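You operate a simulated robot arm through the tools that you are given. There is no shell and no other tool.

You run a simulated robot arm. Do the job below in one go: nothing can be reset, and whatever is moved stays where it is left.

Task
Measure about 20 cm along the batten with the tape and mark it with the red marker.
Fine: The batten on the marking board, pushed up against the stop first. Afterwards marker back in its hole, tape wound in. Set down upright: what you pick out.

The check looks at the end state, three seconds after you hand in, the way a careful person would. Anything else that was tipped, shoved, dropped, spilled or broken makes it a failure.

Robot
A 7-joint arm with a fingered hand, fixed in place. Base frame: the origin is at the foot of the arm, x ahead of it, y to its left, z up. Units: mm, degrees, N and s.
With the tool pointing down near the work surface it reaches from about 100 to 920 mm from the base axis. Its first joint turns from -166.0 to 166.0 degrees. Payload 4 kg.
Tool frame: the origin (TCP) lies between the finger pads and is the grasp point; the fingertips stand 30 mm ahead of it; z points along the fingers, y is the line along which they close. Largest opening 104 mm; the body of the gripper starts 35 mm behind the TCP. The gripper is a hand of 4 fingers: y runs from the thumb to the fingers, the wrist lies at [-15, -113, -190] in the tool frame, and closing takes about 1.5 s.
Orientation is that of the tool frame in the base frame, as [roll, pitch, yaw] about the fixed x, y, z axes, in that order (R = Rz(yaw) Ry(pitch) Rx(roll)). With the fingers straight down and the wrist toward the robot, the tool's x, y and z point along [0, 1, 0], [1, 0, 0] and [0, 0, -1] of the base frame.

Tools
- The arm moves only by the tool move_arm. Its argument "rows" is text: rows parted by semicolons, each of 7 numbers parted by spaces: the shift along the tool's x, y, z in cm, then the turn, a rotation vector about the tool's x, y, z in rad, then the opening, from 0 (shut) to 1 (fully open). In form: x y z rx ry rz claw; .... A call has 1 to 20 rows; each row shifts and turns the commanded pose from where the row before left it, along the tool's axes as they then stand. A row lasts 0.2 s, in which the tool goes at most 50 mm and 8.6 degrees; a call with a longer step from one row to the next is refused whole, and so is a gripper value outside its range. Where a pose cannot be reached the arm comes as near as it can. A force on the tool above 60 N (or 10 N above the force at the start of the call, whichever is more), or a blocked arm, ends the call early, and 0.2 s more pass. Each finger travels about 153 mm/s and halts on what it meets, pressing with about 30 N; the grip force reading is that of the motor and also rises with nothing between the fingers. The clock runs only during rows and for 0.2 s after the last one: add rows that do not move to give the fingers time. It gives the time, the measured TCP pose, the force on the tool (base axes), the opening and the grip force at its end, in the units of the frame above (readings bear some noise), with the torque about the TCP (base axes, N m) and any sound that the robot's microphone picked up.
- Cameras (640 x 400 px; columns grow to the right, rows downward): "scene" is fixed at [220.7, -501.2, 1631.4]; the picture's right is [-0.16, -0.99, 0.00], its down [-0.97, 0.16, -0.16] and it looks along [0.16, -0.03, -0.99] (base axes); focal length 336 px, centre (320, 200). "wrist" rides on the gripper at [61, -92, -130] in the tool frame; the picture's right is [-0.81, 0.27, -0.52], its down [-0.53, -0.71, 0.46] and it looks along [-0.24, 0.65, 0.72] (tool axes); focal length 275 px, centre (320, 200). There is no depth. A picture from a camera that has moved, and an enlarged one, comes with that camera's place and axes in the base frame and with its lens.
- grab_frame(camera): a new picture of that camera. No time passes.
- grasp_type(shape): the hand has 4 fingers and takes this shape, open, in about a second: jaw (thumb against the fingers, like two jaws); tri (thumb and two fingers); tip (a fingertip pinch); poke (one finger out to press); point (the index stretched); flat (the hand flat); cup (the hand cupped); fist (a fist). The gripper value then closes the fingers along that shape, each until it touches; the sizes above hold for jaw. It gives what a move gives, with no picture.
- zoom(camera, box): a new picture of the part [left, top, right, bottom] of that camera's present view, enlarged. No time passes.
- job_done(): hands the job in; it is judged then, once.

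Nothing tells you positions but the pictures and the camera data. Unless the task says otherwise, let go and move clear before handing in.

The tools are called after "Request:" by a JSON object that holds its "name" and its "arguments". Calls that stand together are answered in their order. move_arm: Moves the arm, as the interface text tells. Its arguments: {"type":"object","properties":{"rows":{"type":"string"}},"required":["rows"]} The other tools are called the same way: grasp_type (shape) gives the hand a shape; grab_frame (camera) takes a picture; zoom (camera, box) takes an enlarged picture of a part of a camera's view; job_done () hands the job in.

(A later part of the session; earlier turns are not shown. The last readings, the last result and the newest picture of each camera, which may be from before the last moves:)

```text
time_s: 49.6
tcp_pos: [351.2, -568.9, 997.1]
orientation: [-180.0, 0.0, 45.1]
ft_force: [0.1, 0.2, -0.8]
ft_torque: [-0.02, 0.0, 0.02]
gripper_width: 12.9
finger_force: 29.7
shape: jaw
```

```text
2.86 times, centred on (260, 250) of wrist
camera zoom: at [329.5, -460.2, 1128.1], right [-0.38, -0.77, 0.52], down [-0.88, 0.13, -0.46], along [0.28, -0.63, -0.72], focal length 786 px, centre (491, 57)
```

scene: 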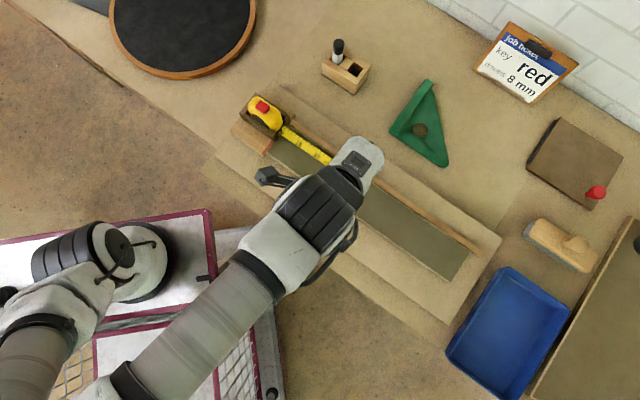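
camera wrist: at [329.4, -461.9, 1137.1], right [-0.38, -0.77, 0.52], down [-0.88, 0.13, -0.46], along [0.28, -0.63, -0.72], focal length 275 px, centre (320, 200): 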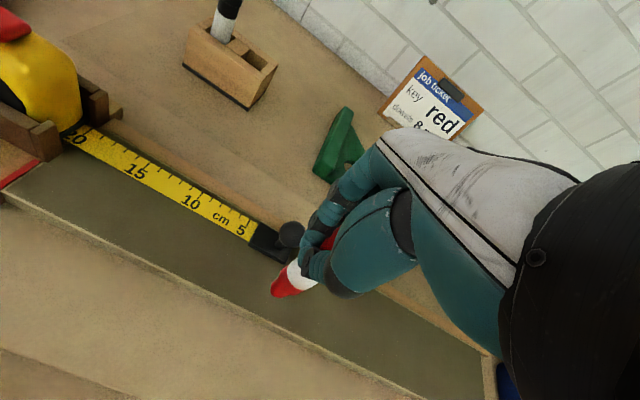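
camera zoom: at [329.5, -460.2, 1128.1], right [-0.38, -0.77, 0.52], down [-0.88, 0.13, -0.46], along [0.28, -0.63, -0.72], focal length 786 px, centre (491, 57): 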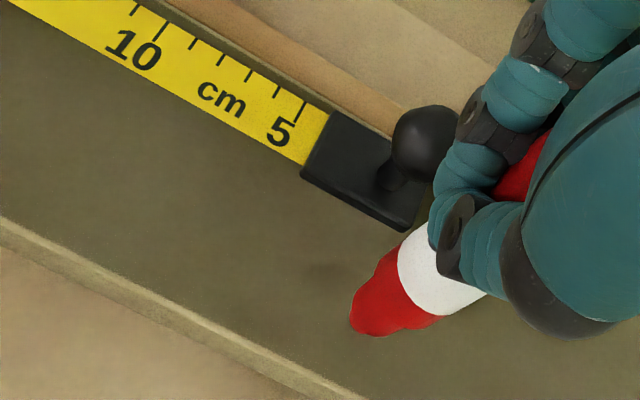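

Request:
{"name": "move_arm", "arguments": {"rows": "0 0 0.15 0 0 0 0.08;0 0 0.15 0 0 0 0.08;0 0 0 0 0 0 0.08"}}

```text
time_s: 50.4
tcp_pos: [349.7, -568.6, 994.0]
orientation: [-180.0, 0.0, 44.8]
ft_force: [-0.7, 0.2, -0.1]
ft_torque: [0.0, 0.01, -0.01]
gripper_width: 12.9
finger_force: 30.2
shape: jaw
```

Request:
{"name": "move_arm", "arguments": {"rows": "0 0 0.15 0 0 0 0.08;0 0 0 0 0 0 0.08"}}

Request:
{"name": "zoom", "arguments": {"camera": "wrist", "box": [160, 180, 360, 320]}}

```text
time_s: 51.0
tcp_pos: [350.4, -568.9, 991.5]
orientation: [180.0, 0.0, 45.0]
ft_force: [-0.8, -0.4, 0.0]
ft_torque: [0.04, -0.01, -0.01]
gripper_width: 12.8
finger_force: 29.8
shape: jaw
```

```text
2.86 times, centred on (260, 250) of wrist
camera zoom: at [329.2, -460.0, 1122.2], right [-0.38, -0.77, 0.52], down [-0.88, 0.13, -0.46], along [0.28, -0.63, -0.72], focal length 786 px, centre (491, 57)
```

zoom: 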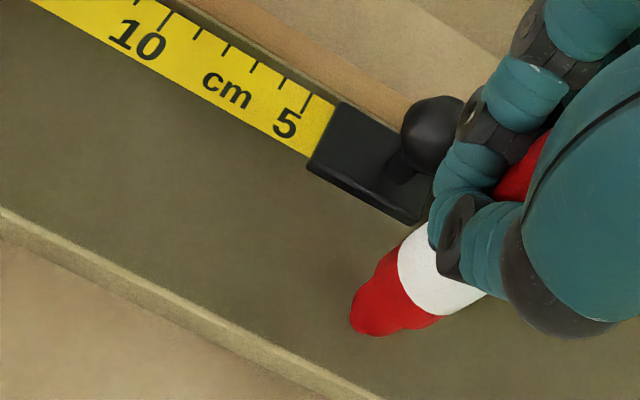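

No contact yet; continuing down in 1 mm steps.

Request:
{"name": "move_arm", "arguments": {"rows": "0 0 0.1 0 0 0 0.08;0 0 0.1 0 0 0 0.08;0 0 0 0 0 0 0.08"}}

Request:
{"name": "zoom", "arguments": {"camera": "wrist", "box": [200, 220, 340, 320]}}

```text
time_s: 51.8
tcp_pos: [351.5, -567.0, 990.0]
orientation: [180.0, 0.0, 45.0]
ft_force: [0.3, -0.9, -0.1]
ft_torque: [-0.01, 0.02, -0.01]
gripper_width: 12.9
finger_force: 30.6
shape: jaw
```

```text
4.00 times, centred on (270, 270) of wrist
camera zoom: at [329.1, -459.6, 1120.6], right [-0.38, -0.77, 0.52], down [-0.88, 0.13, -0.46], along [0.28, -0.63, -0.72], focal length 1101 px, centre (520, -80)
```

zoom: 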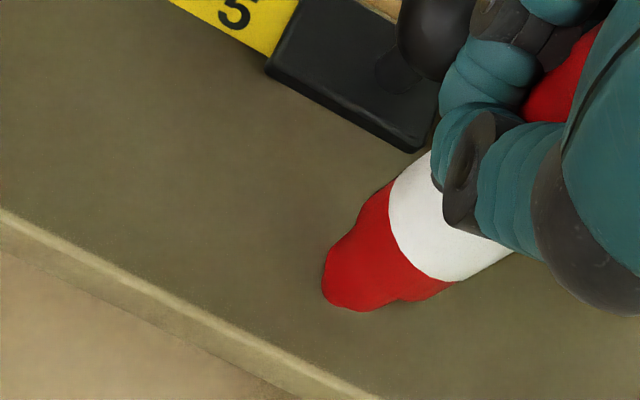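

Request:
{"name": "move_arm", "arguments": {"rows": "0 0 0.1 0 0 0 0.08;0 0 0.1 0 0 0 0.08;0 0 0 0 0 0 0.08"}}

Request:
{"name": "zoom", "arguments": {"camera": "wrist", "box": [200, 220, 340, 320]}}

```text
time_s: 52.6
tcp_pos: [350.8, -567.6, 989.2]
orientation: [180.0, 0.1, 45.0]
ft_force: [0.9, -0.3, 9.4]
ft_torque: [-0.07, 0.0, -0.01]
gripper_width: 13.5
finger_force: 29.5
shape: jaw
```

```text
4.00 times, centred on (270, 270) of wrist
camera zoom: at [328.9, -459.2, 1119.1], right [-0.38, -0.77, 0.52], down [-0.88, 0.13, -0.46], along [0.28, -0.63, -0.72], focal length 1101 px, centre (520, -80)
```

zoom: 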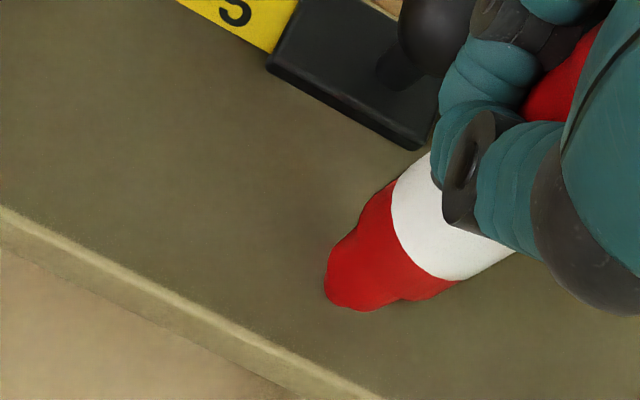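

Contact at about 9 N. I'll ease off slightly and draw a short 12 mm stroke across the batten toward the fence side (so the batten cannot be dragged off the fence).

Request:
{"name": "move_arm", "arguments": {"rows": "0 0 -0.05 0 0 0 0.08;0 0.3 0 0 0 0 0.08;0 0.3 0 0 0 0 0.08;0 0.3 0 0 0 0 0.08;0 0.3 0 0 0 0 0.08;0 0 0 0 0 0 0.08"}}

Request:
{"name": "zoom", "arguments": {"camera": "wrist", "box": [200, 220, 340, 320]}}

```text
time_s: 54.0
tcp_pos: [359.0, -578.9, 989.0]
orientation: [-179.9, -0.1, 45.0]
ft_force: [0.3, 0.5, 0.4]
ft_torque: [-0.03, 0.02, 0.01]
gripper_width: 13.1
finger_force: 29.8
shape: jaw
```

```text
4.00 times, centred on (270, 270) of wrist
camera zoom: at [336.7, -468.9, 1119.4], right [-0.38, -0.77, 0.52], down [-0.88, 0.13, -0.46], along [0.28, -0.63, -0.72], focal length 1101 px, centre (520, -80)
```

zoom: 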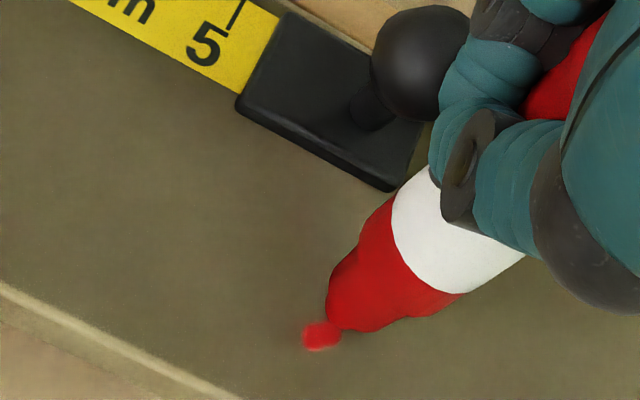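

A red mark is on the batten. I'll lift the marker and inspect the mark against the tape's plate edge.

Request:
{"name": "move_arm", "arguments": {"rows": "0 0 -1 0 0 0 0.08;0 0 -3 0 0 0 0.08;0 0 -4 0 0 0 0.08;0 2.5 -2 0 0 0 0.08;0 2.5 0 0 0 0 0.08;0 0 0 0 0 0 0.08"}}

Request:
{"name": "grab_frame", "arguments": {"camera": "wrist"}}

Request:
{"name": "zoom", "arguments": {"camera": "wrist", "box": [60, 150, 340, 325]}}

Request:
{"name": "zoom", "arguments": {"camera": "scene", "box": [250, 100, 410, 200]}}

```text
time_s: 55.4
tcp_pos: [395.0, -613.0, 1089.8]
orientation: [179.9, 0.0, 44.9]
ft_force: [1.0, 0.2, -0.8]
ft_torque: [-0.03, 0.0, 0.0]
gripper_width: 12.8
finger_force: 30.0
shape: jaw
```

```text
taken
camera wrist: at [374.2, -505.3, 1219.9], right [-0.38, -0.77, 0.52], down [-0.88, 0.13, -0.46], along [0.28, -0.63, -0.72], focal length 275 px, centre (320, 200)
```

wrist: 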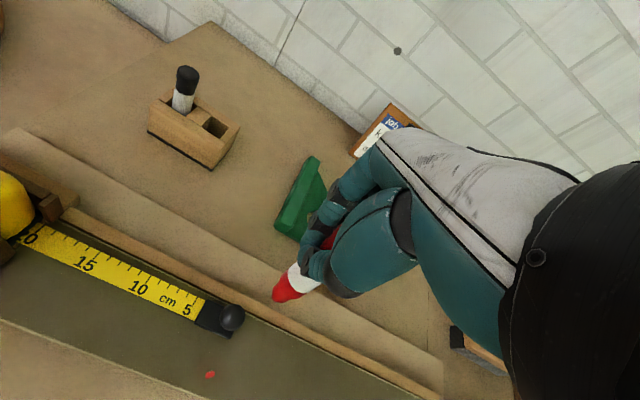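

```text
2.29 times, centred on (200, 238) of wrist
camera zoom: at [374.2, -505.3, 1219.9], right [-0.38, -0.77, 0.52], down [-0.88, 0.13, -0.46], along [0.28, -0.63, -0.72], focal length 629 px, centre (594, 114)
```

zoom: 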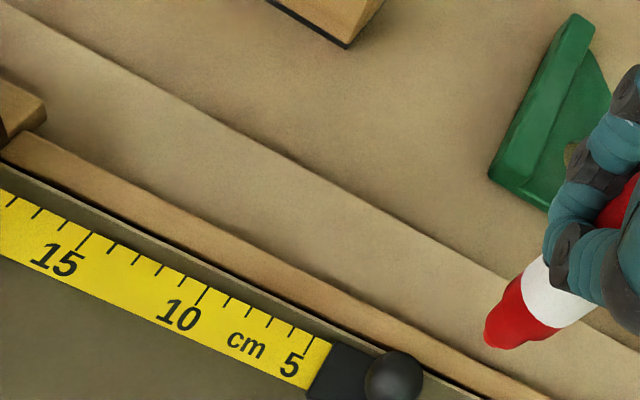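

```text
4.00 times, centred on (330, 150) of scene
camera zoom: at [220.7, -501.2, 1631.4], right [-0.16, -0.99, 0.0], down [-0.97, 0.16, -0.16], along [0.16, -0.03, -0.99], focal length 1346 px, centre (280, 400)
```

zoom: 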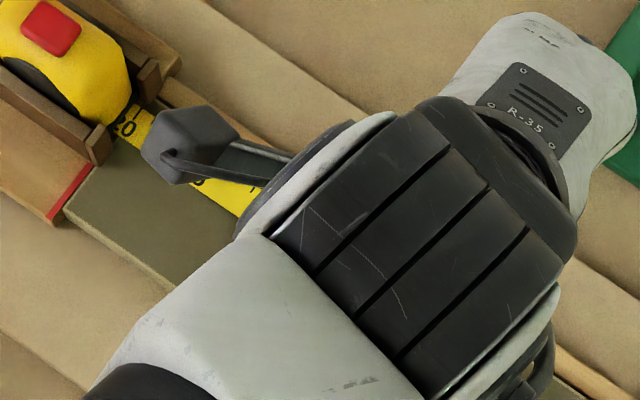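

Request:
{"name": "zoom", "arguments": {"camera": "wrist", "box": [150, 280, 290, 400]}}

Request:
{"name": "zoom", "arguments": {"camera": "wrist", "box": [0, 200, 280, 400]}}

```text
3.33 times, centred on (220, 340) of wrist
camera zoom: at [374.2, -505.3, 1219.9], right [-0.38, -0.77, 0.52], down [-0.88, 0.13, -0.46], along [0.28, -0.63, -0.72], focal length 918 px, centre (653, -267)
```

zoom: 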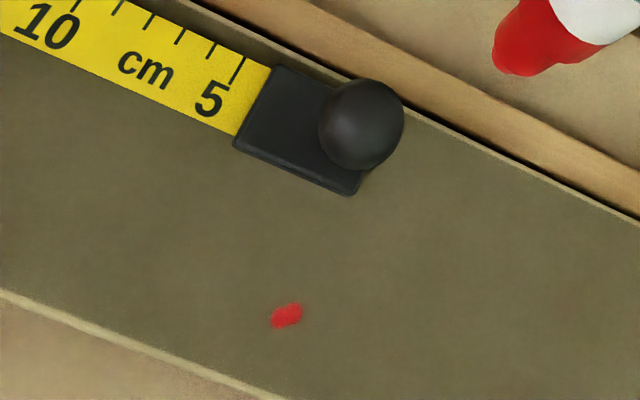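

```text
2.00 times, centred on (140, 300) of wrist
camera zoom: at [374.2, -505.3, 1219.9], right [-0.38, -0.77, 0.52], down [-0.88, 0.13, -0.46], along [0.28, -0.63, -0.72], focal length 551 px, centre (680, 0)
```

zoom: 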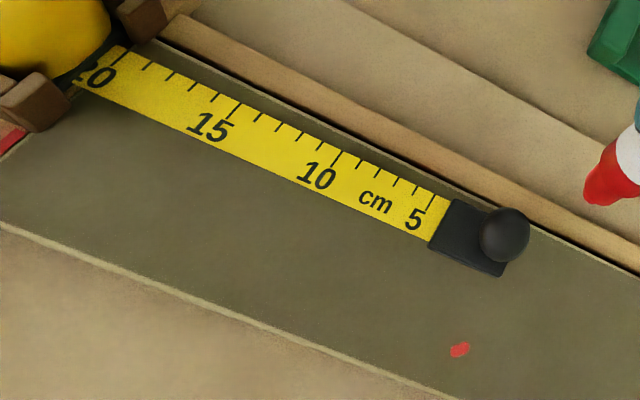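

The mark is a clean red spot about 2 mm short of the plate's leading edge, so 20.0 cm within a couple of millimetres. Before returning the marker I'll check that it hasn't shifted in the grip.

Request:
{"name": "zoom", "arguments": {"camera": "wrist", "box": [160, 140, 440, 315]}}

Request:
{"name": "zoom", "arguments": {"camera": "scene", "box": [310, 20, 390, 100]}}

```text
2.29 times, centred on (300, 228) of wrist
camera zoom: at [374.2, -505.3, 1219.9], right [-0.38, -0.77, 0.52], down [-0.88, 0.13, -0.46], along [0.28, -0.63, -0.72], focal length 629 px, centre (366, 137)
```

zoom: 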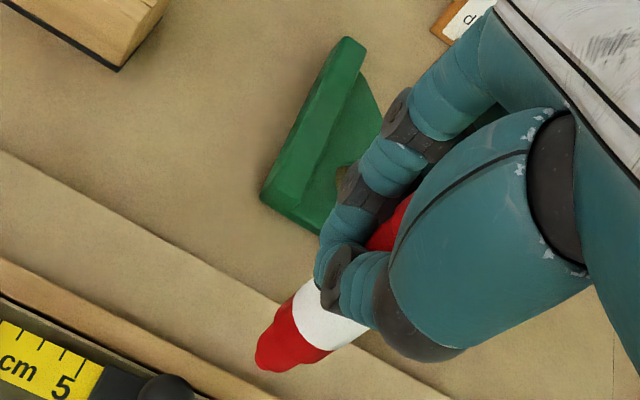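

```text
5.00 times, centred on (350, 60) of scene
camera zoom: at [220.7, -501.2, 1631.4], right [-0.16, -0.99, 0.0], down [-0.97, 0.16, -0.16], along [0.16, -0.03, -0.99], focal length 1682 px, centre (170, 900)
```

zoom: 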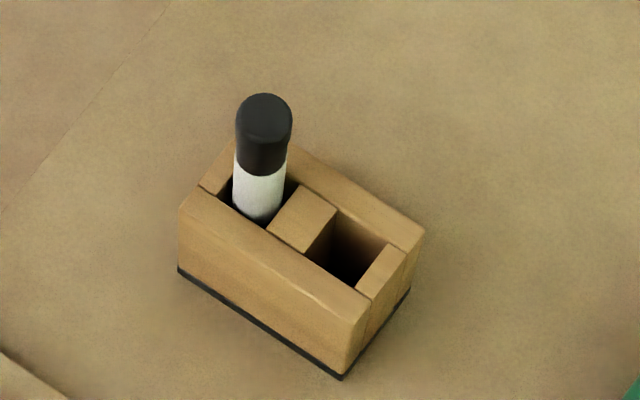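

The stroke has tilted the marker a little in the grip (tip lagging toward the robot side). I'll carry it back above the holder, where both cameras can see it, and measure the tilt.

Request:
{"name": "move_arm", "arguments": {"rows": "2.4 3.0 0 0 0 0 0.08;2.4 3.0 0 0 0 0 0.08;2.4 3.0 0 0 0 0 0.08;2.4 3.0 0 0 0 0 0.08;2.4 3.0 0 0 0 0 0.08;2.4 3.0 0 0 0 0 0.08;0 0 0 0 0 0 0.08;0 0 0 0 0 0 0.08"}}

Request:
{"name": "zoom", "arguments": {"camera": "wrist", "box": [160, 140, 440, 315]}}

Request:
{"name": "zoom", "arguments": {"camera": "scene", "box": [300, 0, 428, 80]}}

Request:
{"name": "zoom", "arguments": {"camera": "scene", "box": [240, 90, 420, 210]}}

```text
time_s: 57.2
tcp_pos: [623.7, -640.2, 1091.1]
orientation: [179.9, 0.1, 45.0]
ft_force: [-0.2, -0.5, -0.1]
ft_torque: [-0.01, 0.01, 0.0]
gripper_width: 13.2
finger_force: 30.0
shape: jaw
```

```text
2.29 times, centred on (300, 228) of wrist
camera zoom: at [601.8, -531.1, 1221.4], right [-0.38, -0.77, 0.52], down [-0.88, 0.13, -0.46], along [0.28, -0.63, -0.72], focal length 629 px, centre (366, 137)
```

zoom: 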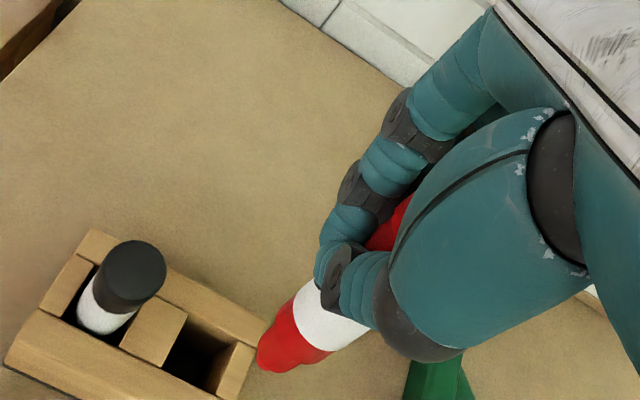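

```text
5.00 times, centred on (364, 40) of scene
camera zoom: at [220.7, -501.2, 1631.4], right [-0.16, -0.99, 0.0], down [-0.97, 0.16, -0.16], along [0.16, -0.03, -0.99], focal length 1682 px, centre (100, 1000)
```

zoom: 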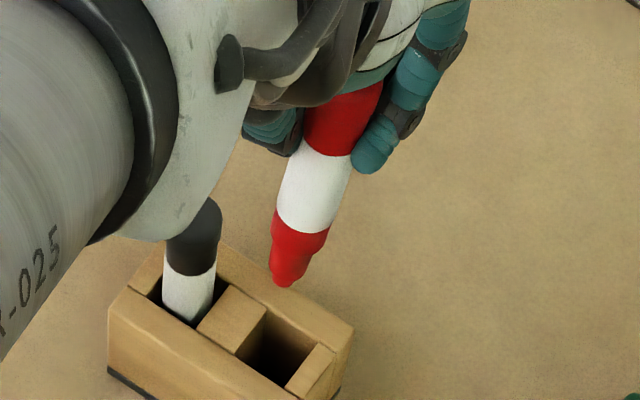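

```text
3.33 times, centred on (330, 150) of scene
camera zoom: at [220.7, -501.2, 1631.4], right [-0.16, -0.99, 0.0], down [-0.97, 0.16, -0.16], along [0.16, -0.03, -0.99], focal length 1121 px, centre (287, 367)
```

zoom: 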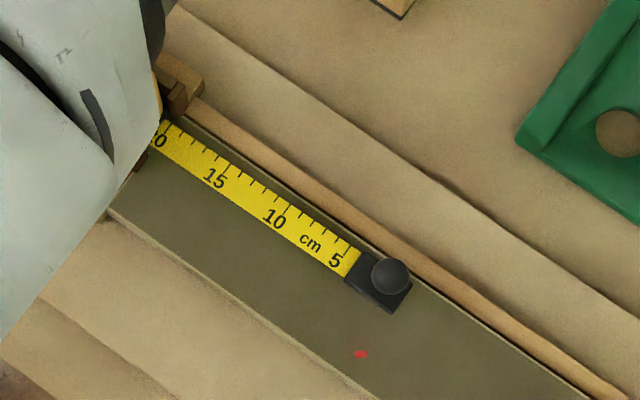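

The tip is about 11 mm off toward the robot side relative to the hand, so the marker is tilted roughly 6–8°. I'll counter-rotate the hand by 0.1 rad about its x axis and look again.

Request:
{"name": "move_arm", "arguments": {"rows": "0 0 0 -0.05 0 0 0.08;0 0 0 -0.05 0 0 0.08;0 0 0 0 0 0 0.08;0 0 0 0 0 0 0.08"}}

Request:
{"name": "zoom", "arguments": {"camera": "wrist", "box": [160, 140, 440, 315]}}

Request:
{"name": "zoom", "arguments": {"camera": "scene", "box": [300, 0, 428, 80]}}

```text
time_s: 58.2
tcp_pos: [624.2, -638.9, 1089.3]
orientation: [174.1, 0.1, 45.0]
ft_force: [0.0, -0.4, 0.4]
ft_torque: [0.03, -0.04, -0.02]
gripper_width: 12.8
finger_force: 30.5
shape: jaw
```

```text
2.29 times, centred on (300, 228) of wrist
camera zoom: at [593.4, -522.3, 1210.6], right [-0.42, -0.73, 0.54], down [-0.85, 0.09, -0.52], along [0.33, -0.68, -0.66], focal length 629 px, centre (366, 137)
```

zoom: 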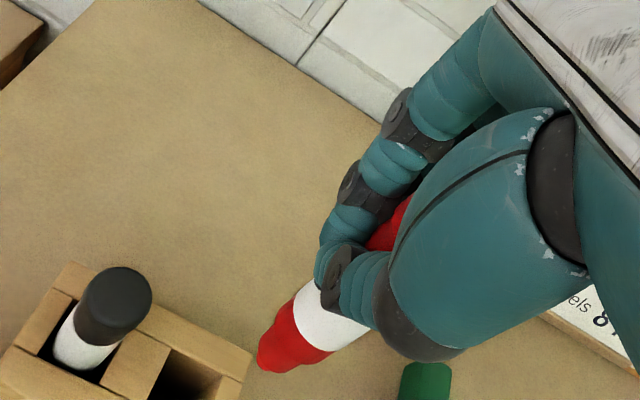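

```text
5.00 times, centred on (364, 40) of scene
camera zoom: at [220.7, -501.2, 1631.4], right [-0.16, -0.99, 0.0], down [-0.97, 0.16, -0.16], along [0.16, -0.03, -0.99], focal length 1682 px, centre (100, 1000)
```

zoom: 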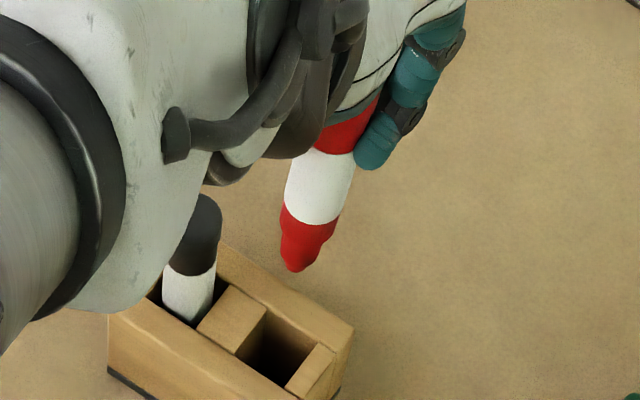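

The marker now hangs close to vertical, with its tip about 12 mm to the +s side of the TCP. I'll look closely at the hole from the wrist camera to fix its centre.

Request:
{"name": "zoom", "arguments": {"camera": "wrist", "box": [120, 230, 320, 370]}}

Request:
{"name": "zoom", "arguments": {"camera": "scene", "box": [320, 30, 400, 90]}}

```text
2.86 times, centred on (220, 300) of wrist
camera zoom: at [593.4, -522.3, 1210.6], right [-0.42, -0.73, 0.54], down [-0.85, 0.09, -0.52], along [0.33, -0.68, -0.66], focal length 786 px, centre (606, -86)
```

zoom: 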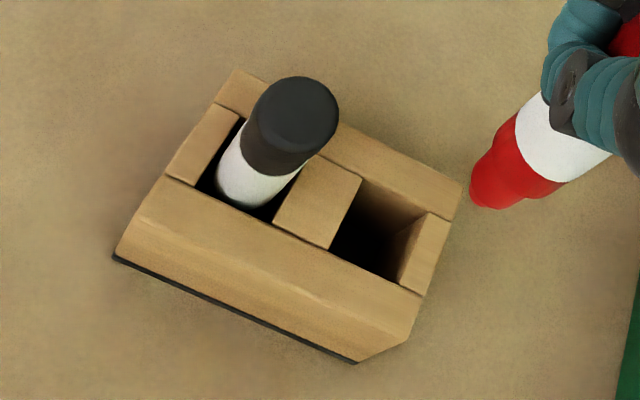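

```text
6.67 times, centred on (360, 60) of scene
camera zoom: at [220.7, -501.2, 1631.4], right [-0.16, -0.99, 0.0], down [-0.97, 0.16, -0.16], along [0.16, -0.03, -0.99], focal length 2242 px, centre (53, 1133)
```

zoom: 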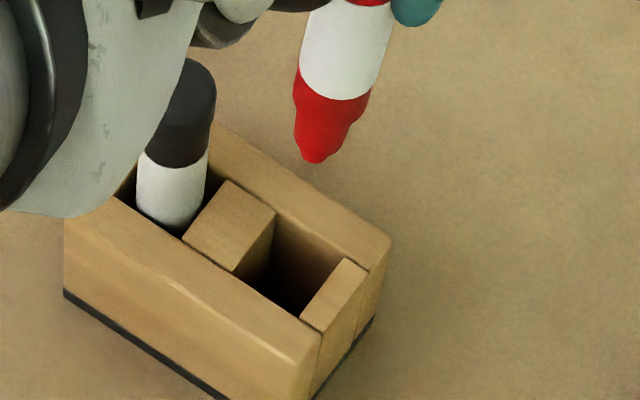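

The hole centre comes out at about (628, -650) with the holder's top at z≈908; the marker's tip is at (617, -649) and it still leans about 4°. I'll rotate another 0.06 rad and shift over the hole.

Request:
{"name": "move_arm", "arguments": {"rows": "0 0 0 -0.06 0 0 0.08;0.74 0.16 0 0 0 0 0.08;0 0 0 0 0 0 0.08;0 0 0 0 0 0 0.08"}}

Request:
{"name": "zoom", "arguments": {"camera": "wrist", "box": [120, 230, 320, 370]}}

Request:
{"name": "zoom", "arguments": {"camera": "scene", "box": [320, 30, 400, 90]}}

```text
time_s: 59.2
tcp_pos: [630.5, -634.0, 1091.3]
orientation: [170.7, 0.1, 45.0]
ft_force: [0.2, -0.5, -0.1]
ft_torque: [0.0, 0.03, 0.03]
gripper_width: 13.0
finger_force: 30.4
shape: jaw
```

```text
2.86 times, centred on (220, 300) of wrist
camera zoom: at [594.2, -511.9, 1204.5], right [-0.44, -0.71, 0.55], down [-0.82, 0.07, -0.56], along [0.36, -0.7, -0.61], focal length 786 px, centre (606, -86)
```

zoom: 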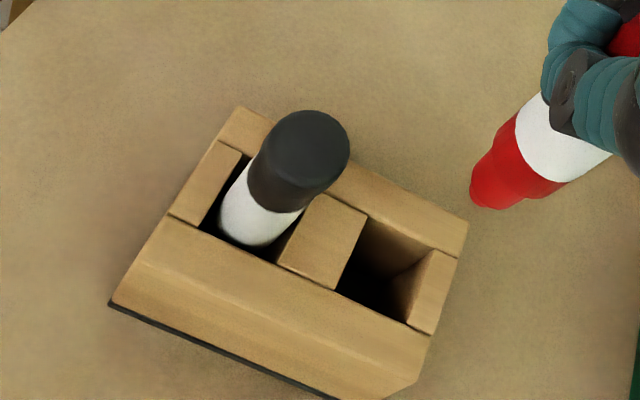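

```text
6.67 times, centred on (360, 60) of scene
camera zoom: at [220.7, -501.2, 1631.4], right [-0.16, -0.99, 0.0], down [-0.97, 0.16, -0.16], along [0.16, -0.03, -0.99], focal length 2242 px, centre (53, 1133)
```

zoom: 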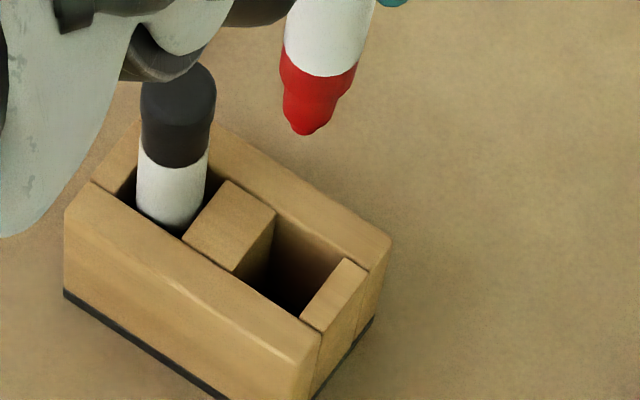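

The marker is now vertical and its tip is within 2–3 mm of the hole centre. I'll apply that small correction and come down to just above the holder.

Request:
{"name": "move_arm", "arguments": {"rows": "-0.12 0.19 0 0 0 0 0.08;0 -0.287 1.75 0 0 0 0.08;0 -0.287 1.75 0 0 0 0.08;0 -0.287 1.75 0 0 0 0.08;0 -0.23 1.4 0 0 0 0.08;0 0 0 0 0 0 0.08;0 0 0 0 0 0 0.08"}}

Request:
{"name": "zoom", "arguments": {"camera": "wrist", "box": [140, 200, 340, 340]}}

Request:
{"name": "zoom", "arguments": {"camera": "scene", "box": [320, 30, 400, 90]}}

```text
time_s: 60.8
tcp_pos: [630.3, -636.4, 1020.3]
orientation: [170.9, 0.0, 45.0]
ft_force: [-0.3, -0.1, -0.3]
ft_torque: [-0.01, 0.0, -0.02]
gripper_width: 13.0
finger_force: 29.6
shape: jaw
```

```text
2.86 times, centred on (240, 270) of wrist
camera zoom: at [595.5, -514.2, 1135.1], right [-0.44, -0.71, 0.55], down [-0.82, 0.07, -0.56], along [0.36, -0.7, -0.61], focal length 786 px, centre (549, 0)
```

zoom: 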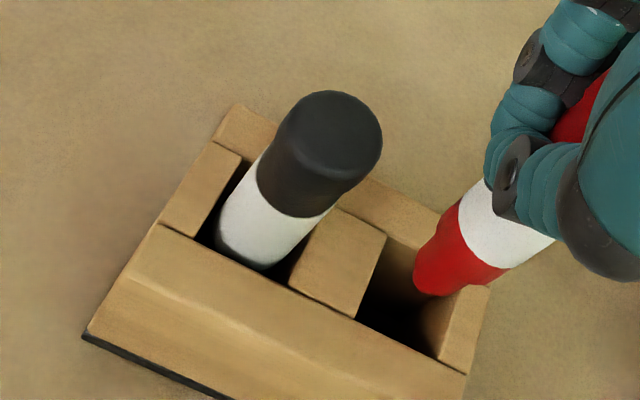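

```text
6.67 times, centred on (360, 60) of scene
camera zoom: at [220.7, -501.2, 1631.4], right [-0.16, -0.99, 0.0], down [-0.97, 0.16, -0.16], along [0.16, -0.03, -0.99], focal length 2242 px, centre (53, 1133)
```

zoom: 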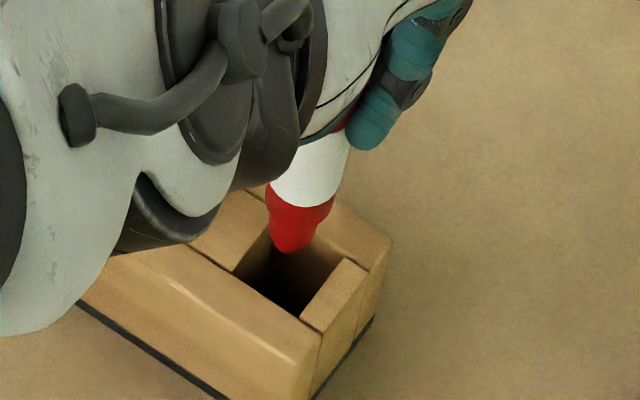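

The tip is centred over the hole (within 1 mm in both views). Lowering 4 cm into it, with force watched.

Request:
{"name": "move_arm", "arguments": {"rows": "0 -0.162 0.987 0 0 0 0.08;0 -0.162 0.987 0 0 0 0.08;0 -0.162 0.987 0 0 0 0.08;0 -0.162 0.987 0 0 0 0.08;0 0 0 0 0 0 0.08"}}

Request:
{"name": "zoom", "arguments": {"camera": "wrist", "box": [140, 180, 380, 330]}}

Request:
{"name": "zoom", "arguments": {"camera": "scene", "box": [320, 30, 400, 90]}}

```text
time_s: 62.0
tcp_pos: [629.4, -636.2, 987.6]
orientation: [170.8, 0.1, 44.8]
ft_force: [0.3, -0.5, 0.2]
ft_torque: [0.02, -0.03, 0.01]
gripper_width: 12.9
finger_force: 30.1
shape: jaw
out of reach, approached as far as the arm can: row 3
```

```text
2.67 times, centred on (260, 255) of wrist
camera zoom: at [594.6, -514.0, 1101.6], right [-0.44, -0.71, 0.55], down [-0.82, 0.07, -0.56], along [0.36, -0.7, -0.61], focal length 734 px, centre (480, 53)
```

zoom: 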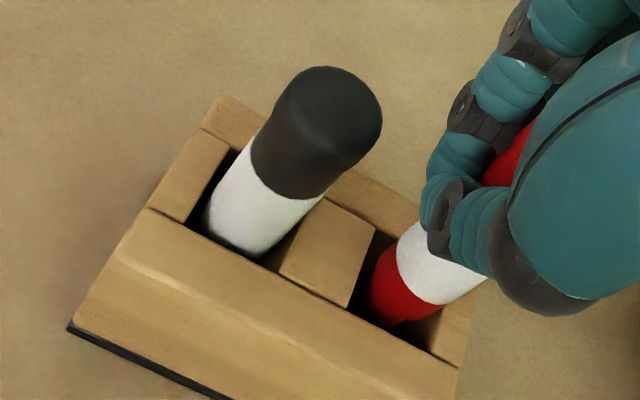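

```text
6.67 times, centred on (360, 60) of scene
camera zoom: at [220.7, -501.2, 1631.4], right [-0.16, -0.99, 0.0], down [-0.97, 0.16, -0.16], along [0.16, -0.03, -0.99], focal length 2242 px, centre (53, 1133)
```

zoom: 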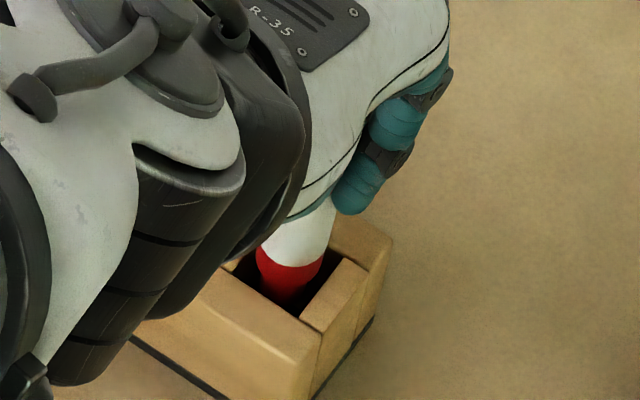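

The arm reports it can't reach further down with this tilt; the tip is about 20 mm inside the hole at present. I'll take back some of the tilt (pivoting about the hole) so it can go lower, checking how the pose responds.

Request:
{"name": "move_arm", "arguments": {"rows": "0 0.15 0 0.02 0 0 0.08;0 0.15 0 0.02 0 0 0.08;0 0 0 0 0 0 0.08"}}

Request:
{"name": "zoom", "arguments": {"camera": "wrist", "box": [140, 180, 380, 330]}}

Request:
{"name": "zoom", "arguments": {"camera": "scene", "box": [320, 30, 400, 90]}}

```text
time_s: 62.8
tcp_pos: [632.7, -637.4, 989.0]
orientation: [173.1, 0.0, 45.0]
ft_force: [-0.4, -0.4, 0.1]
ft_torque: [0.0, -0.01, -0.01]
gripper_width: 13.1
finger_force: 30.2
shape: jaw
```

```text
2.67 times, centred on (260, 255) of wrist
camera zoom: at [599.6, -519.7, 1106.7], right [-0.42, -0.72, 0.55], down [-0.84, 0.09, -0.54], along [0.34, -0.69, -0.64], focal length 734 px, centre (480, 53)
```

zoom: 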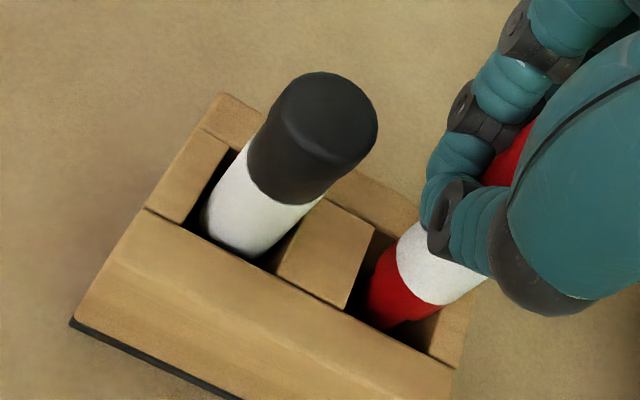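

```text
6.67 times, centred on (360, 60) of scene
camera zoom: at [220.7, -501.2, 1631.4], right [-0.16, -0.99, 0.0], down [-0.97, 0.16, -0.16], along [0.16, -0.03, -0.99], focal length 2242 px, centre (53, 1133)
```

zoom: 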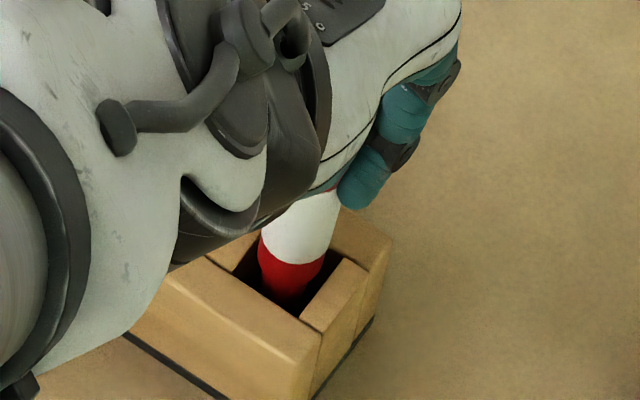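

The marker is still centred in the hole and the pose responds normally. Now lowering again with the smaller tilt.

Request:
{"name": "move_arm", "arguments": {"rows": "0 -0.07 0.6 0 0 0 0.08;0 -0.07 0.6 0 0 0 0.08;0 0 0 0 0 0 0.08"}}

```text
time_s: 63.6
tcp_pos: [630.4, -637.9, 973.9]
orientation: [173.1, 0.0, 44.9]
ft_force: [0.5, 0.6, -0.5]
ft_torque: [0.04, -0.01, 0.04]
gripper_width: 12.9
finger_force: 30.4
shape: jaw
```

Request:
{"name": "move_arm", "arguments": {"rows": "0 -0.04 0.35 0 0 0 0.08;0 -0.03 0.3 0 0 0 0.08;0 0 0 0 0 0 0.08"}}

Request:
{"name": "zoom", "arguments": {"camera": "wrist", "box": [140, 180, 380, 330]}}

Request:
{"name": "zoom", "arguments": {"camera": "scene", "box": [320, 30, 400, 90]}}

```text
time_s: 64.4
tcp_pos: [631.8, -638.5, 969.0]
orientation: [173.1, 0.1, 44.9]
ft_force: [-0.2, 1.1, 0.6]
ft_torque: [0.03, -0.04, -0.01]
gripper_width: 12.8
finger_force: 30.0
shape: jaw
```

```text
2.67 times, centred on (260, 255) of wrist
camera zoom: at [599.2, -519.6, 1087.3], right [-0.42, -0.72, 0.55], down [-0.84, 0.09, -0.54], along [0.34, -0.69, -0.64], focal length 734 px, centre (480, 53)
```

zoom: 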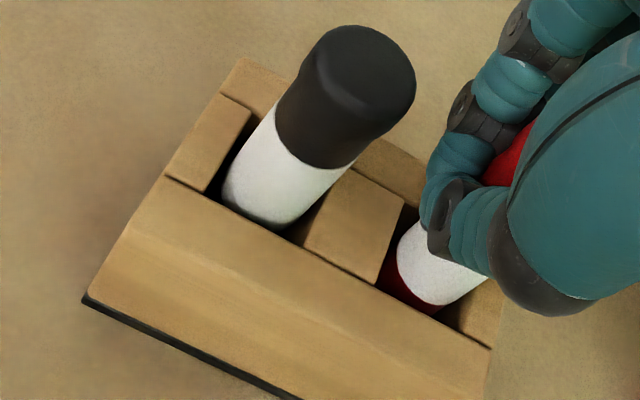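

```text
6.67 times, centred on (360, 60) of scene
camera zoom: at [220.7, -501.2, 1631.4], right [-0.16, -0.99, 0.0], down [-0.97, 0.16, -0.16], along [0.16, -0.03, -0.99], focal length 2242 px, centre (53, 1133)
```

zoom: 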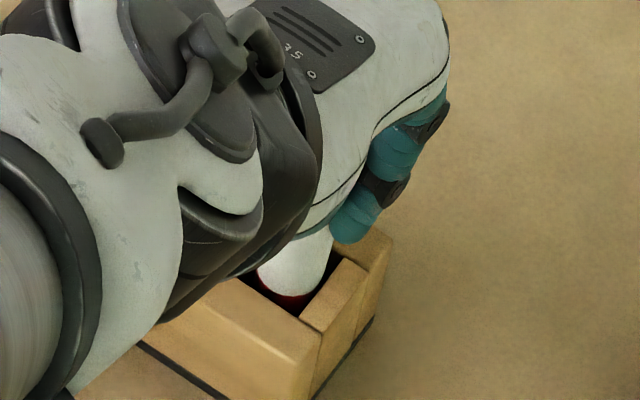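

Request:
{"name": "move_arm", "arguments": {"rows": "0 -0.02 0.2 0 0 0 0.08;0 -0.02 0.15 0 0 0 0.08;0 0 0 0 0 0 0.08"}}

```text
time_s: 65.2
tcp_pos: [631.1, -638.5, 966.1]
orientation: [173.1, 0.0, 45.1]
ft_force: [0.2, -0.1, -0.3]
ft_torque: [-0.03, -0.03, 0.02]
gripper_width: 12.9
finger_force: 29.4
shape: jaw
```

Request:
{"name": "move_arm", "arguments": {"rows": "0 -0.02 0.15 0 0 0 0.08;0 -0.02 0.1 0 0 0 0.08;0 0 0 0 0 0 0.08"}}

```text
time_s: 66.0
tcp_pos: [630.8, -638.5, 964.7]
orientation: [173.1, 0.0, 44.8]
ft_force: [0.0, 0.1, 0.3]
ft_torque: [-0.03, 0.0, 0.0]
gripper_width: 12.7
finger_force: 30.1
shape: jaw
```

Request:
{"name": "move_arm", "arguments": {"rows": "0 -0.02 0.15 0 0 0 0.08;0 -0.02 0.1 0 0 0 0.08;0 0 0 0 0 0 0.08"}}

```text
time_s: 66.8
tcp_pos: [631.6, -638.2, 961.6]
orientation: [173.1, 0.0, 44.9]
ft_force: [0.9, 0.2, -0.8]
ft_torque: [-0.01, 0.04, 0.03]
gripper_width: 12.7
finger_force: 30.3
shape: jaw
```

Request:
{"name": "move_arm", "arguments": {"rows": "0 -0.02 0.1 0 0 0 0.08;0 -0.02 0.1 0 0 0 0.08;0 0 0 0 0 0 0.08"}}

Request:
{"name": "zoom", "arguments": {"camera": "wrist", "box": [140, 180, 380, 330]}}

Request:
{"name": "zoom", "arguments": {"camera": "scene", "box": [320, 30, 400, 90]}}

```text
time_s: 67.6
tcp_pos: [630.9, -637.9, 960.4]
orientation: [173.0, -0.1, 45.0]
ft_force: [0.4, -0.3, 9.7]
ft_torque: [-0.09, -0.07, 0.0]
gripper_width: 13.3
finger_force: 29.7
shape: jaw
```

```text
2.67 times, centred on (260, 255) of wrist
camera zoom: at [598.4, -519.7, 1078.3], right [-0.42, -0.72, 0.55], down [-0.84, 0.09, -0.54], along [0.34, -0.69, -0.64], focal length 734 px, centre (480, 53)
```

zoom: 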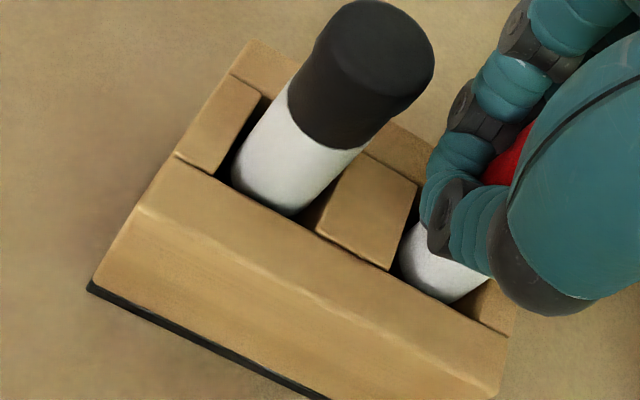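

```text
6.67 times, centred on (360, 60) of scene
camera zoom: at [220.7, -501.2, 1631.4], right [-0.16, -0.99, 0.0], down [-0.97, 0.16, -0.16], along [0.16, -0.03, -0.99], focal length 2242 px, centre (53, 1133)
```

zoom: 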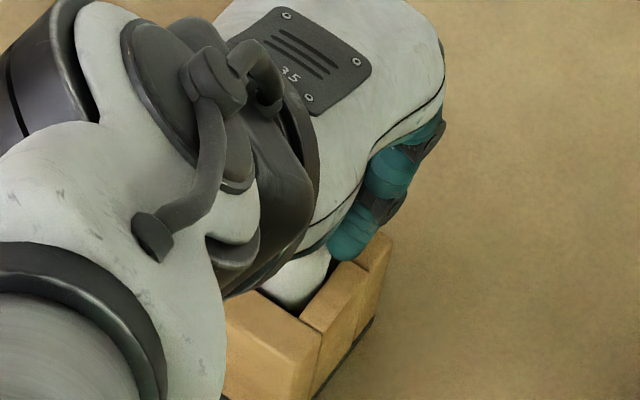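

The marker has bottomed in its hole (≈10 N upward). I'll open the fingers slowly and then rise straight up.

Request:
{"name": "move_arm", "arguments": {"rows": "0 0 0 0 0 0 0.15;0 0 0 0 0 0 0.25;0 0 0 0 0 0 0.4;0 0 0 0 0 0 0.6;0 0 0 0 0 0 0.8;0 0 0 0 0 0 0.8"}}

Request:
{"name": "zoom", "arguments": {"camera": "wrist", "box": [140, 150, 420, 325]}}

```text
time_s: 69.0
tcp_pos: [631.2, -637.8, 959.3]
orientation: [173.1, 0.1, 45.0]
ft_force: [0.2, 0.3, 0.4]
ft_torque: [-0.01, 0.0, 0.01]
gripper_width: 82.7
finger_force: 0.0
shape: jaw
```

```text
2.29 times, centred on (280, 238) of wrist
camera zoom: at [598.3, -520.0, 1077.6], right [-0.42, -0.72, 0.55], down [-0.84, 0.09, -0.54], along [0.34, -0.69, -0.64], focal length 629 px, centre (411, 114)
```

zoom: 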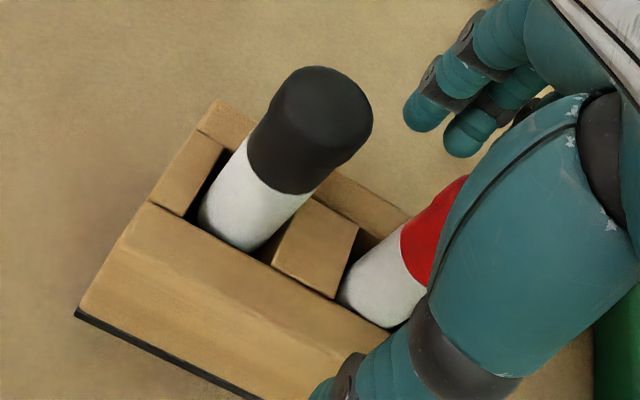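

The red marker stands free in its hole. Rising straight up, then levelling the hand.

Request:
{"name": "move_arm", "arguments": {"rows": "0 0.18 -1.49 0 0 0 0.8;0 0.24 -1.99 0 0 0 0.8;0 0.36 -2.98 0 0 0 0.8;0 0.48 -3.97 0 0 0 0.8;0 0 0 0.06 0 0 0.8;0 0 0 0.061 0 0 0.8;0 0 0 0 0 0 0.8"}}

Request:
{"name": "grab_frame", "arguments": {"camera": "wrist"}}

Request:
{"name": "grab_frame", "arguments": {"camera": "scene"}}

Request:
{"name": "zoom", "arguments": {"camera": "scene", "box": [320, 30, 400, 90]}}

```text
time_s: 70.6
tcp_pos: [630.7, -637.7, 1064.2]
orientation: [-179.9, 0.0, 45.1]
ft_force: [0.5, 0.7, 0.5]
ft_torque: [0.02, 0.02, 0.02]
gripper_width: 83.0
finger_force: 0.1
shape: jaw
```

```text
taken
camera wrist: at [610.0, -529.7, 1194.2], right [-0.38, -0.77, 0.52], down [-0.88, 0.13, -0.45], along [0.28, -0.63, -0.73], focal length 275 px, centre (320, 200)
```

wrist: 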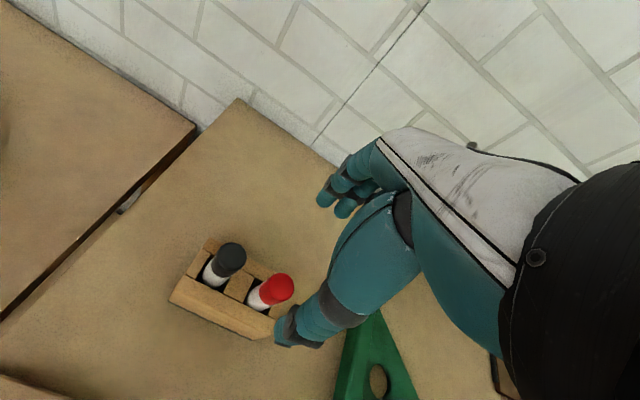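

```text
taken
```

scene: 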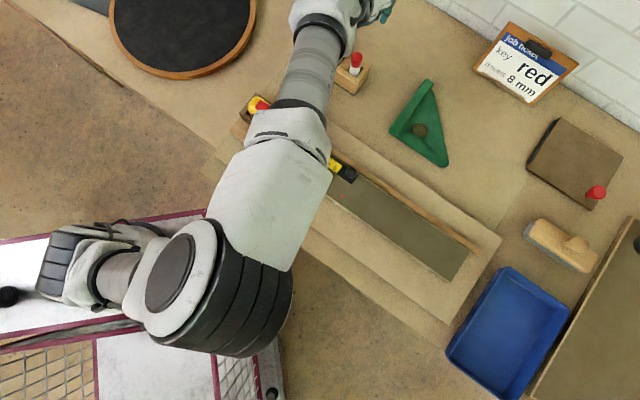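

```text
6.67 times, centred on (360, 60) of scene
camera zoom: at [220.7, -501.2, 1631.4], right [-0.16, -0.99, 0.0], down [-0.97, 0.16, -0.16], along [0.16, -0.03, -0.99], focal length 2242 px, centre (53, 1133)
```

zoom: 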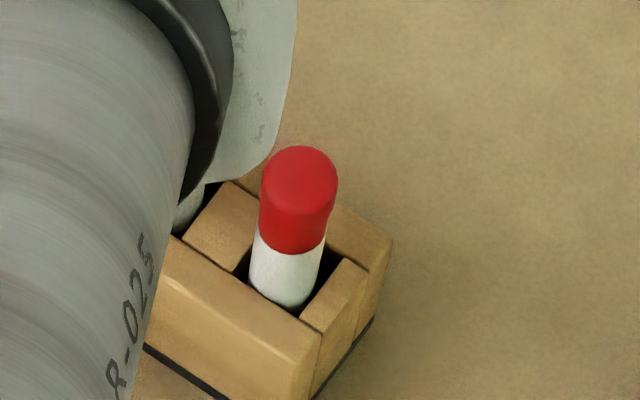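

The red marker stands upright in its hole, and everything else looks untouched. Next, wind in the tape: the red button on its top is at about (545, -431, 966); I'll move above it and take the poke shape.

Request:
{"name": "move_arm", "arguments": {"rows": "0 0 -1 0 0 0 0.8;1.31 -3.43 0 0 0 0 0.8;1.31 -3.43 0 0 0 0 0.8;1.31 -3.43 0 0 0 0 0.8;1.31 -3.43 0 0 0 0 0.8;1.31 -3.43 0 0 0 0 0.8;1.3 -3.45 0 0 0 0 0.8;0 0 0 0 0 0 0.8"}}

Request:
{"name": "grasp_type", "arguments": {"shape": "poke"}}

Request:
{"name": "grab_frame", "arguments": {"camera": "wrist"}}

Request:
{"name": "zoom", "arguments": {"camera": "wrist", "box": [160, 140, 440, 315]}}

Request:
{"name": "grab_frame", "arguments": {"camera": "scene"}}

```text
time_s: 72.4
tcp_pos: [541.8, -438.8, 1074.6]
orientation: [-179.9, 0.0, 45.1]
ft_force: [0.0, 0.7, -0.1]
ft_torque: [-0.01, 0.02, 0.04]
gripper_width: 82.9
finger_force: 0.1
shape: jaw
```

```text
time_s: 73.3
tcp_pos: [540.4, -438.8, 1074.8]
orientation: [180.0, 0.0, 45.1]
ft_force: [0.5, -0.1, 1.2]
ft_torque: [0.03, -0.04, 0.05]
gripper_width: 0.0
finger_force: 0.0
shape: poke
```

```text
taken
camera wrist: at [519.9, -330.5, 1204.7], right [-0.38, -0.77, 0.52], down [-0.88, 0.13, -0.46], along [0.28, -0.63, -0.73], focal length 275 px, centre (320, 200)
```

wrist: 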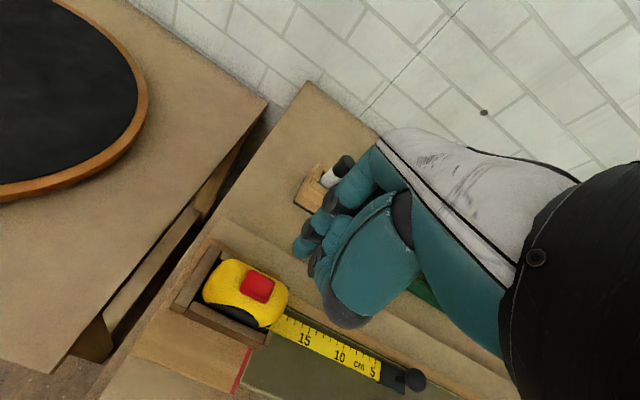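

```text
2.29 times, centred on (300, 228) of wrist
camera zoom: at [519.9, -330.5, 1204.7], right [-0.38, -0.77, 0.52], down [-0.88, 0.13, -0.46], along [0.28, -0.63, -0.73], focal length 629 px, centre (366, 137)
```

zoom: 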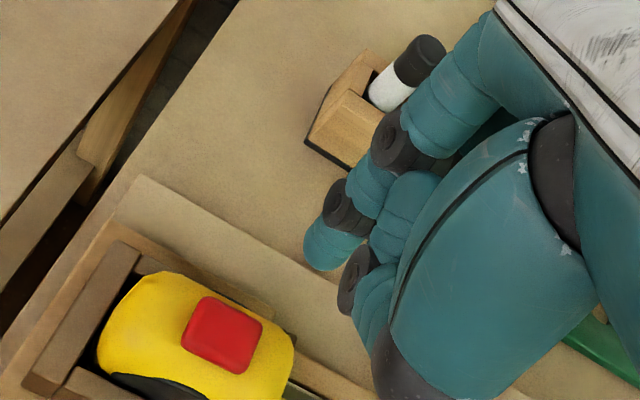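

```text
taken
```

scene: 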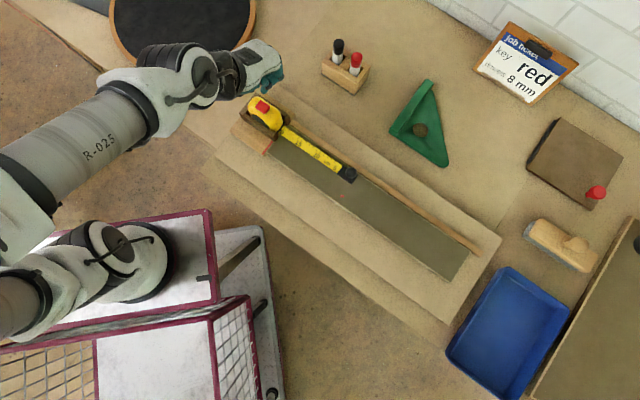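

The poke fingertip is within 4 mm of being above the button. I'll correct that and come down to just above it.

Request:
{"name": "move_arm", "arguments": {"rows": "0.1 -0.35 1.6 0 0 0 1;0 0 1.6 0 0 0 1;0 0 1.6 0 0 0 1;0 0 1.4 0 0 0 1;0 0 0 0 0 0 1"}}

Request:
{"name": "zoom", "arguments": {"camera": "wrist", "box": [160, 140, 440, 315]}}

Request:
{"name": "zoom", "arguments": {"camera": "scene", "box": [220, 60, 340, 150]}}

```text
time_s: 74.5
tcp_pos: [538.9, -432.5, 1011.9]
orientation: [179.9, -0.1, 44.9]
ft_force: [-0.4, -0.6, 0.3]
ft_torque: [-0.03, 0.01, 0.02]
gripper_width: 0.0
finger_force: 0.0
shape: poke
```

```text
2.29 times, centred on (300, 228) of wrist
camera zoom: at [518.3, -324.9, 1142.8], right [-0.38, -0.77, 0.52], down [-0.88, 0.13, -0.45], along [0.28, -0.63, -0.72], focal length 629 px, centre (366, 137)
```

zoom: 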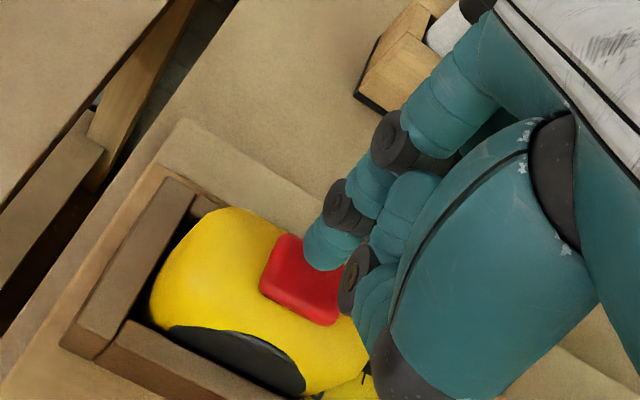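

```text
4.44 times, centred on (280, 105) of scene
camera zoom: at [220.7, -501.2, 1631.4], right [-0.16, -0.99, 0.0], down [-0.97, 0.16, -0.16], along [0.16, -0.03, -0.99], focal length 1495 px, centre (498, 622)
```

zoom: 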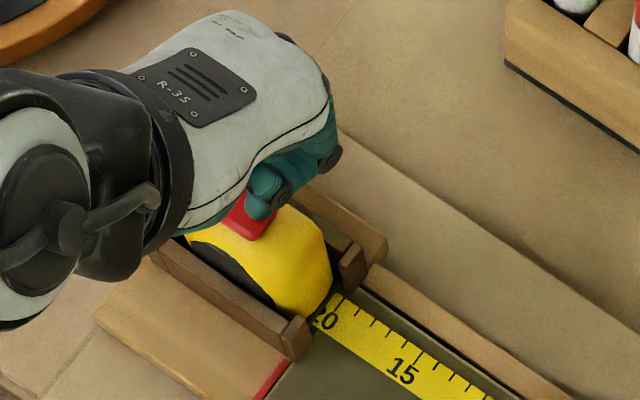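

The tip lines up with the button. Lowering onto it in small steps.

Request:
{"name": "move_arm", "arguments": {"rows": "0 0 0.5 0 0 0 1;0 0 0.4 0 0 0 1;0 0 0.2 0 0 0 1;0 0 0 0 0 0 1"}}

Request:
{"name": "zoom", "arguments": {"camera": "wrist", "box": [160, 140, 440, 315]}}

```text
time_s: 75.5
tcp_pos: [540.0, -433.8, 1001.1]
orientation: [180.0, 0.1, 45.0]
ft_force: [-0.2, 0.3, 1.8]
ft_torque: [-0.03, 0.0, 0.0]
gripper_width: 0.0
finger_force: 0.1
shape: poke
heard: click
```

```text
2.29 times, centred on (300, 228) of wrist
camera zoom: at [518.3, -325.3, 1131.6], right [-0.38, -0.77, 0.52], down [-0.88, 0.13, -0.46], along [0.28, -0.63, -0.72], focal length 629 px, centre (366, 137)
```

zoom: 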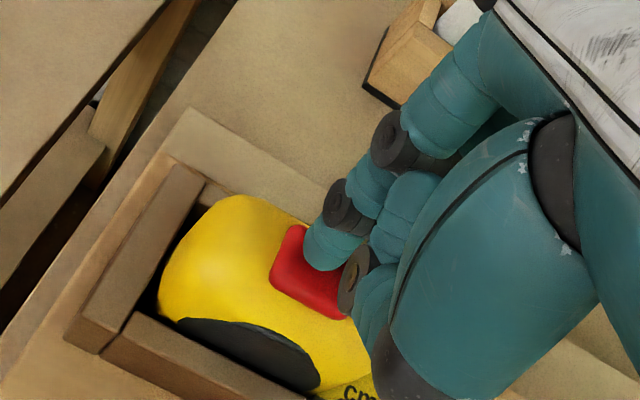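

A click – and the "cm" print is now at the mouth, so the tape is winding in. I'll hold the button down and watch.

Request:
{"name": "move_arm", "arguments": {"rows": "0 0 0 0 0 0 1;0 0 0 0 0 0 1;0 0 0 0 0 0 1;0 0 0 0 0 0 1;0 0 0 0 0 0 1"}}

Request:
{"name": "zoom", "arguments": {"camera": "scene", "box": [220, 60, 380, 180]}}

Request:
{"name": "grab_frame", "arguments": {"camera": "wrist"}}

```text
time_s: 76.7
tcp_pos: [539.9, -433.5, 1001.4]
orientation: [179.9, 0.0, 45.0]
ft_force: [0.1, 1.4, 2.0]
ft_torque: [0.0, 0.01, 0.01]
gripper_width: 0.0
finger_force: 0.0
shape: poke
```

```text
3.33 times, centred on (300, 120) of scene
camera zoom: at [220.7, -501.2, 1631.4], right [-0.16, -0.99, 0.0], down [-0.97, 0.16, -0.16], along [0.16, -0.03, -0.99], focal length 1121 px, centre (387, 467)
```

zoom: 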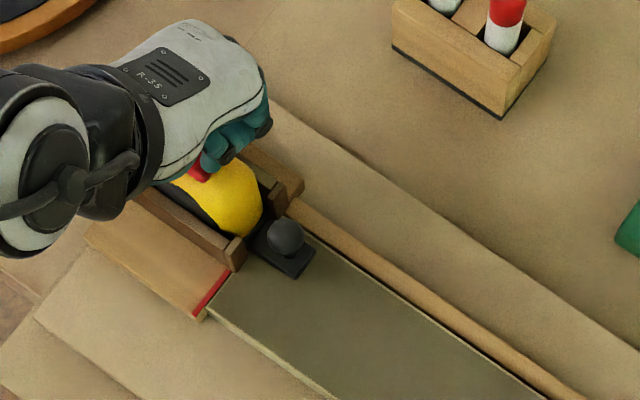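

```text
taken
camera wrist: at [518.3, -325.4, 1131.7], right [-0.38, -0.77, 0.52], down [-0.88, 0.13, -0.46], along [0.28, -0.63, -0.73], focal length 275 px, centre (320, 200)
```

wrist: 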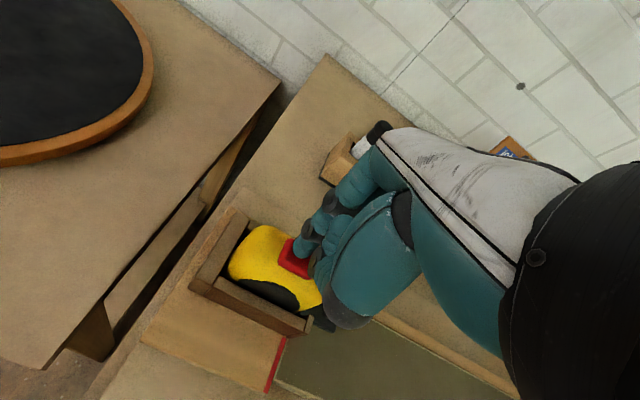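

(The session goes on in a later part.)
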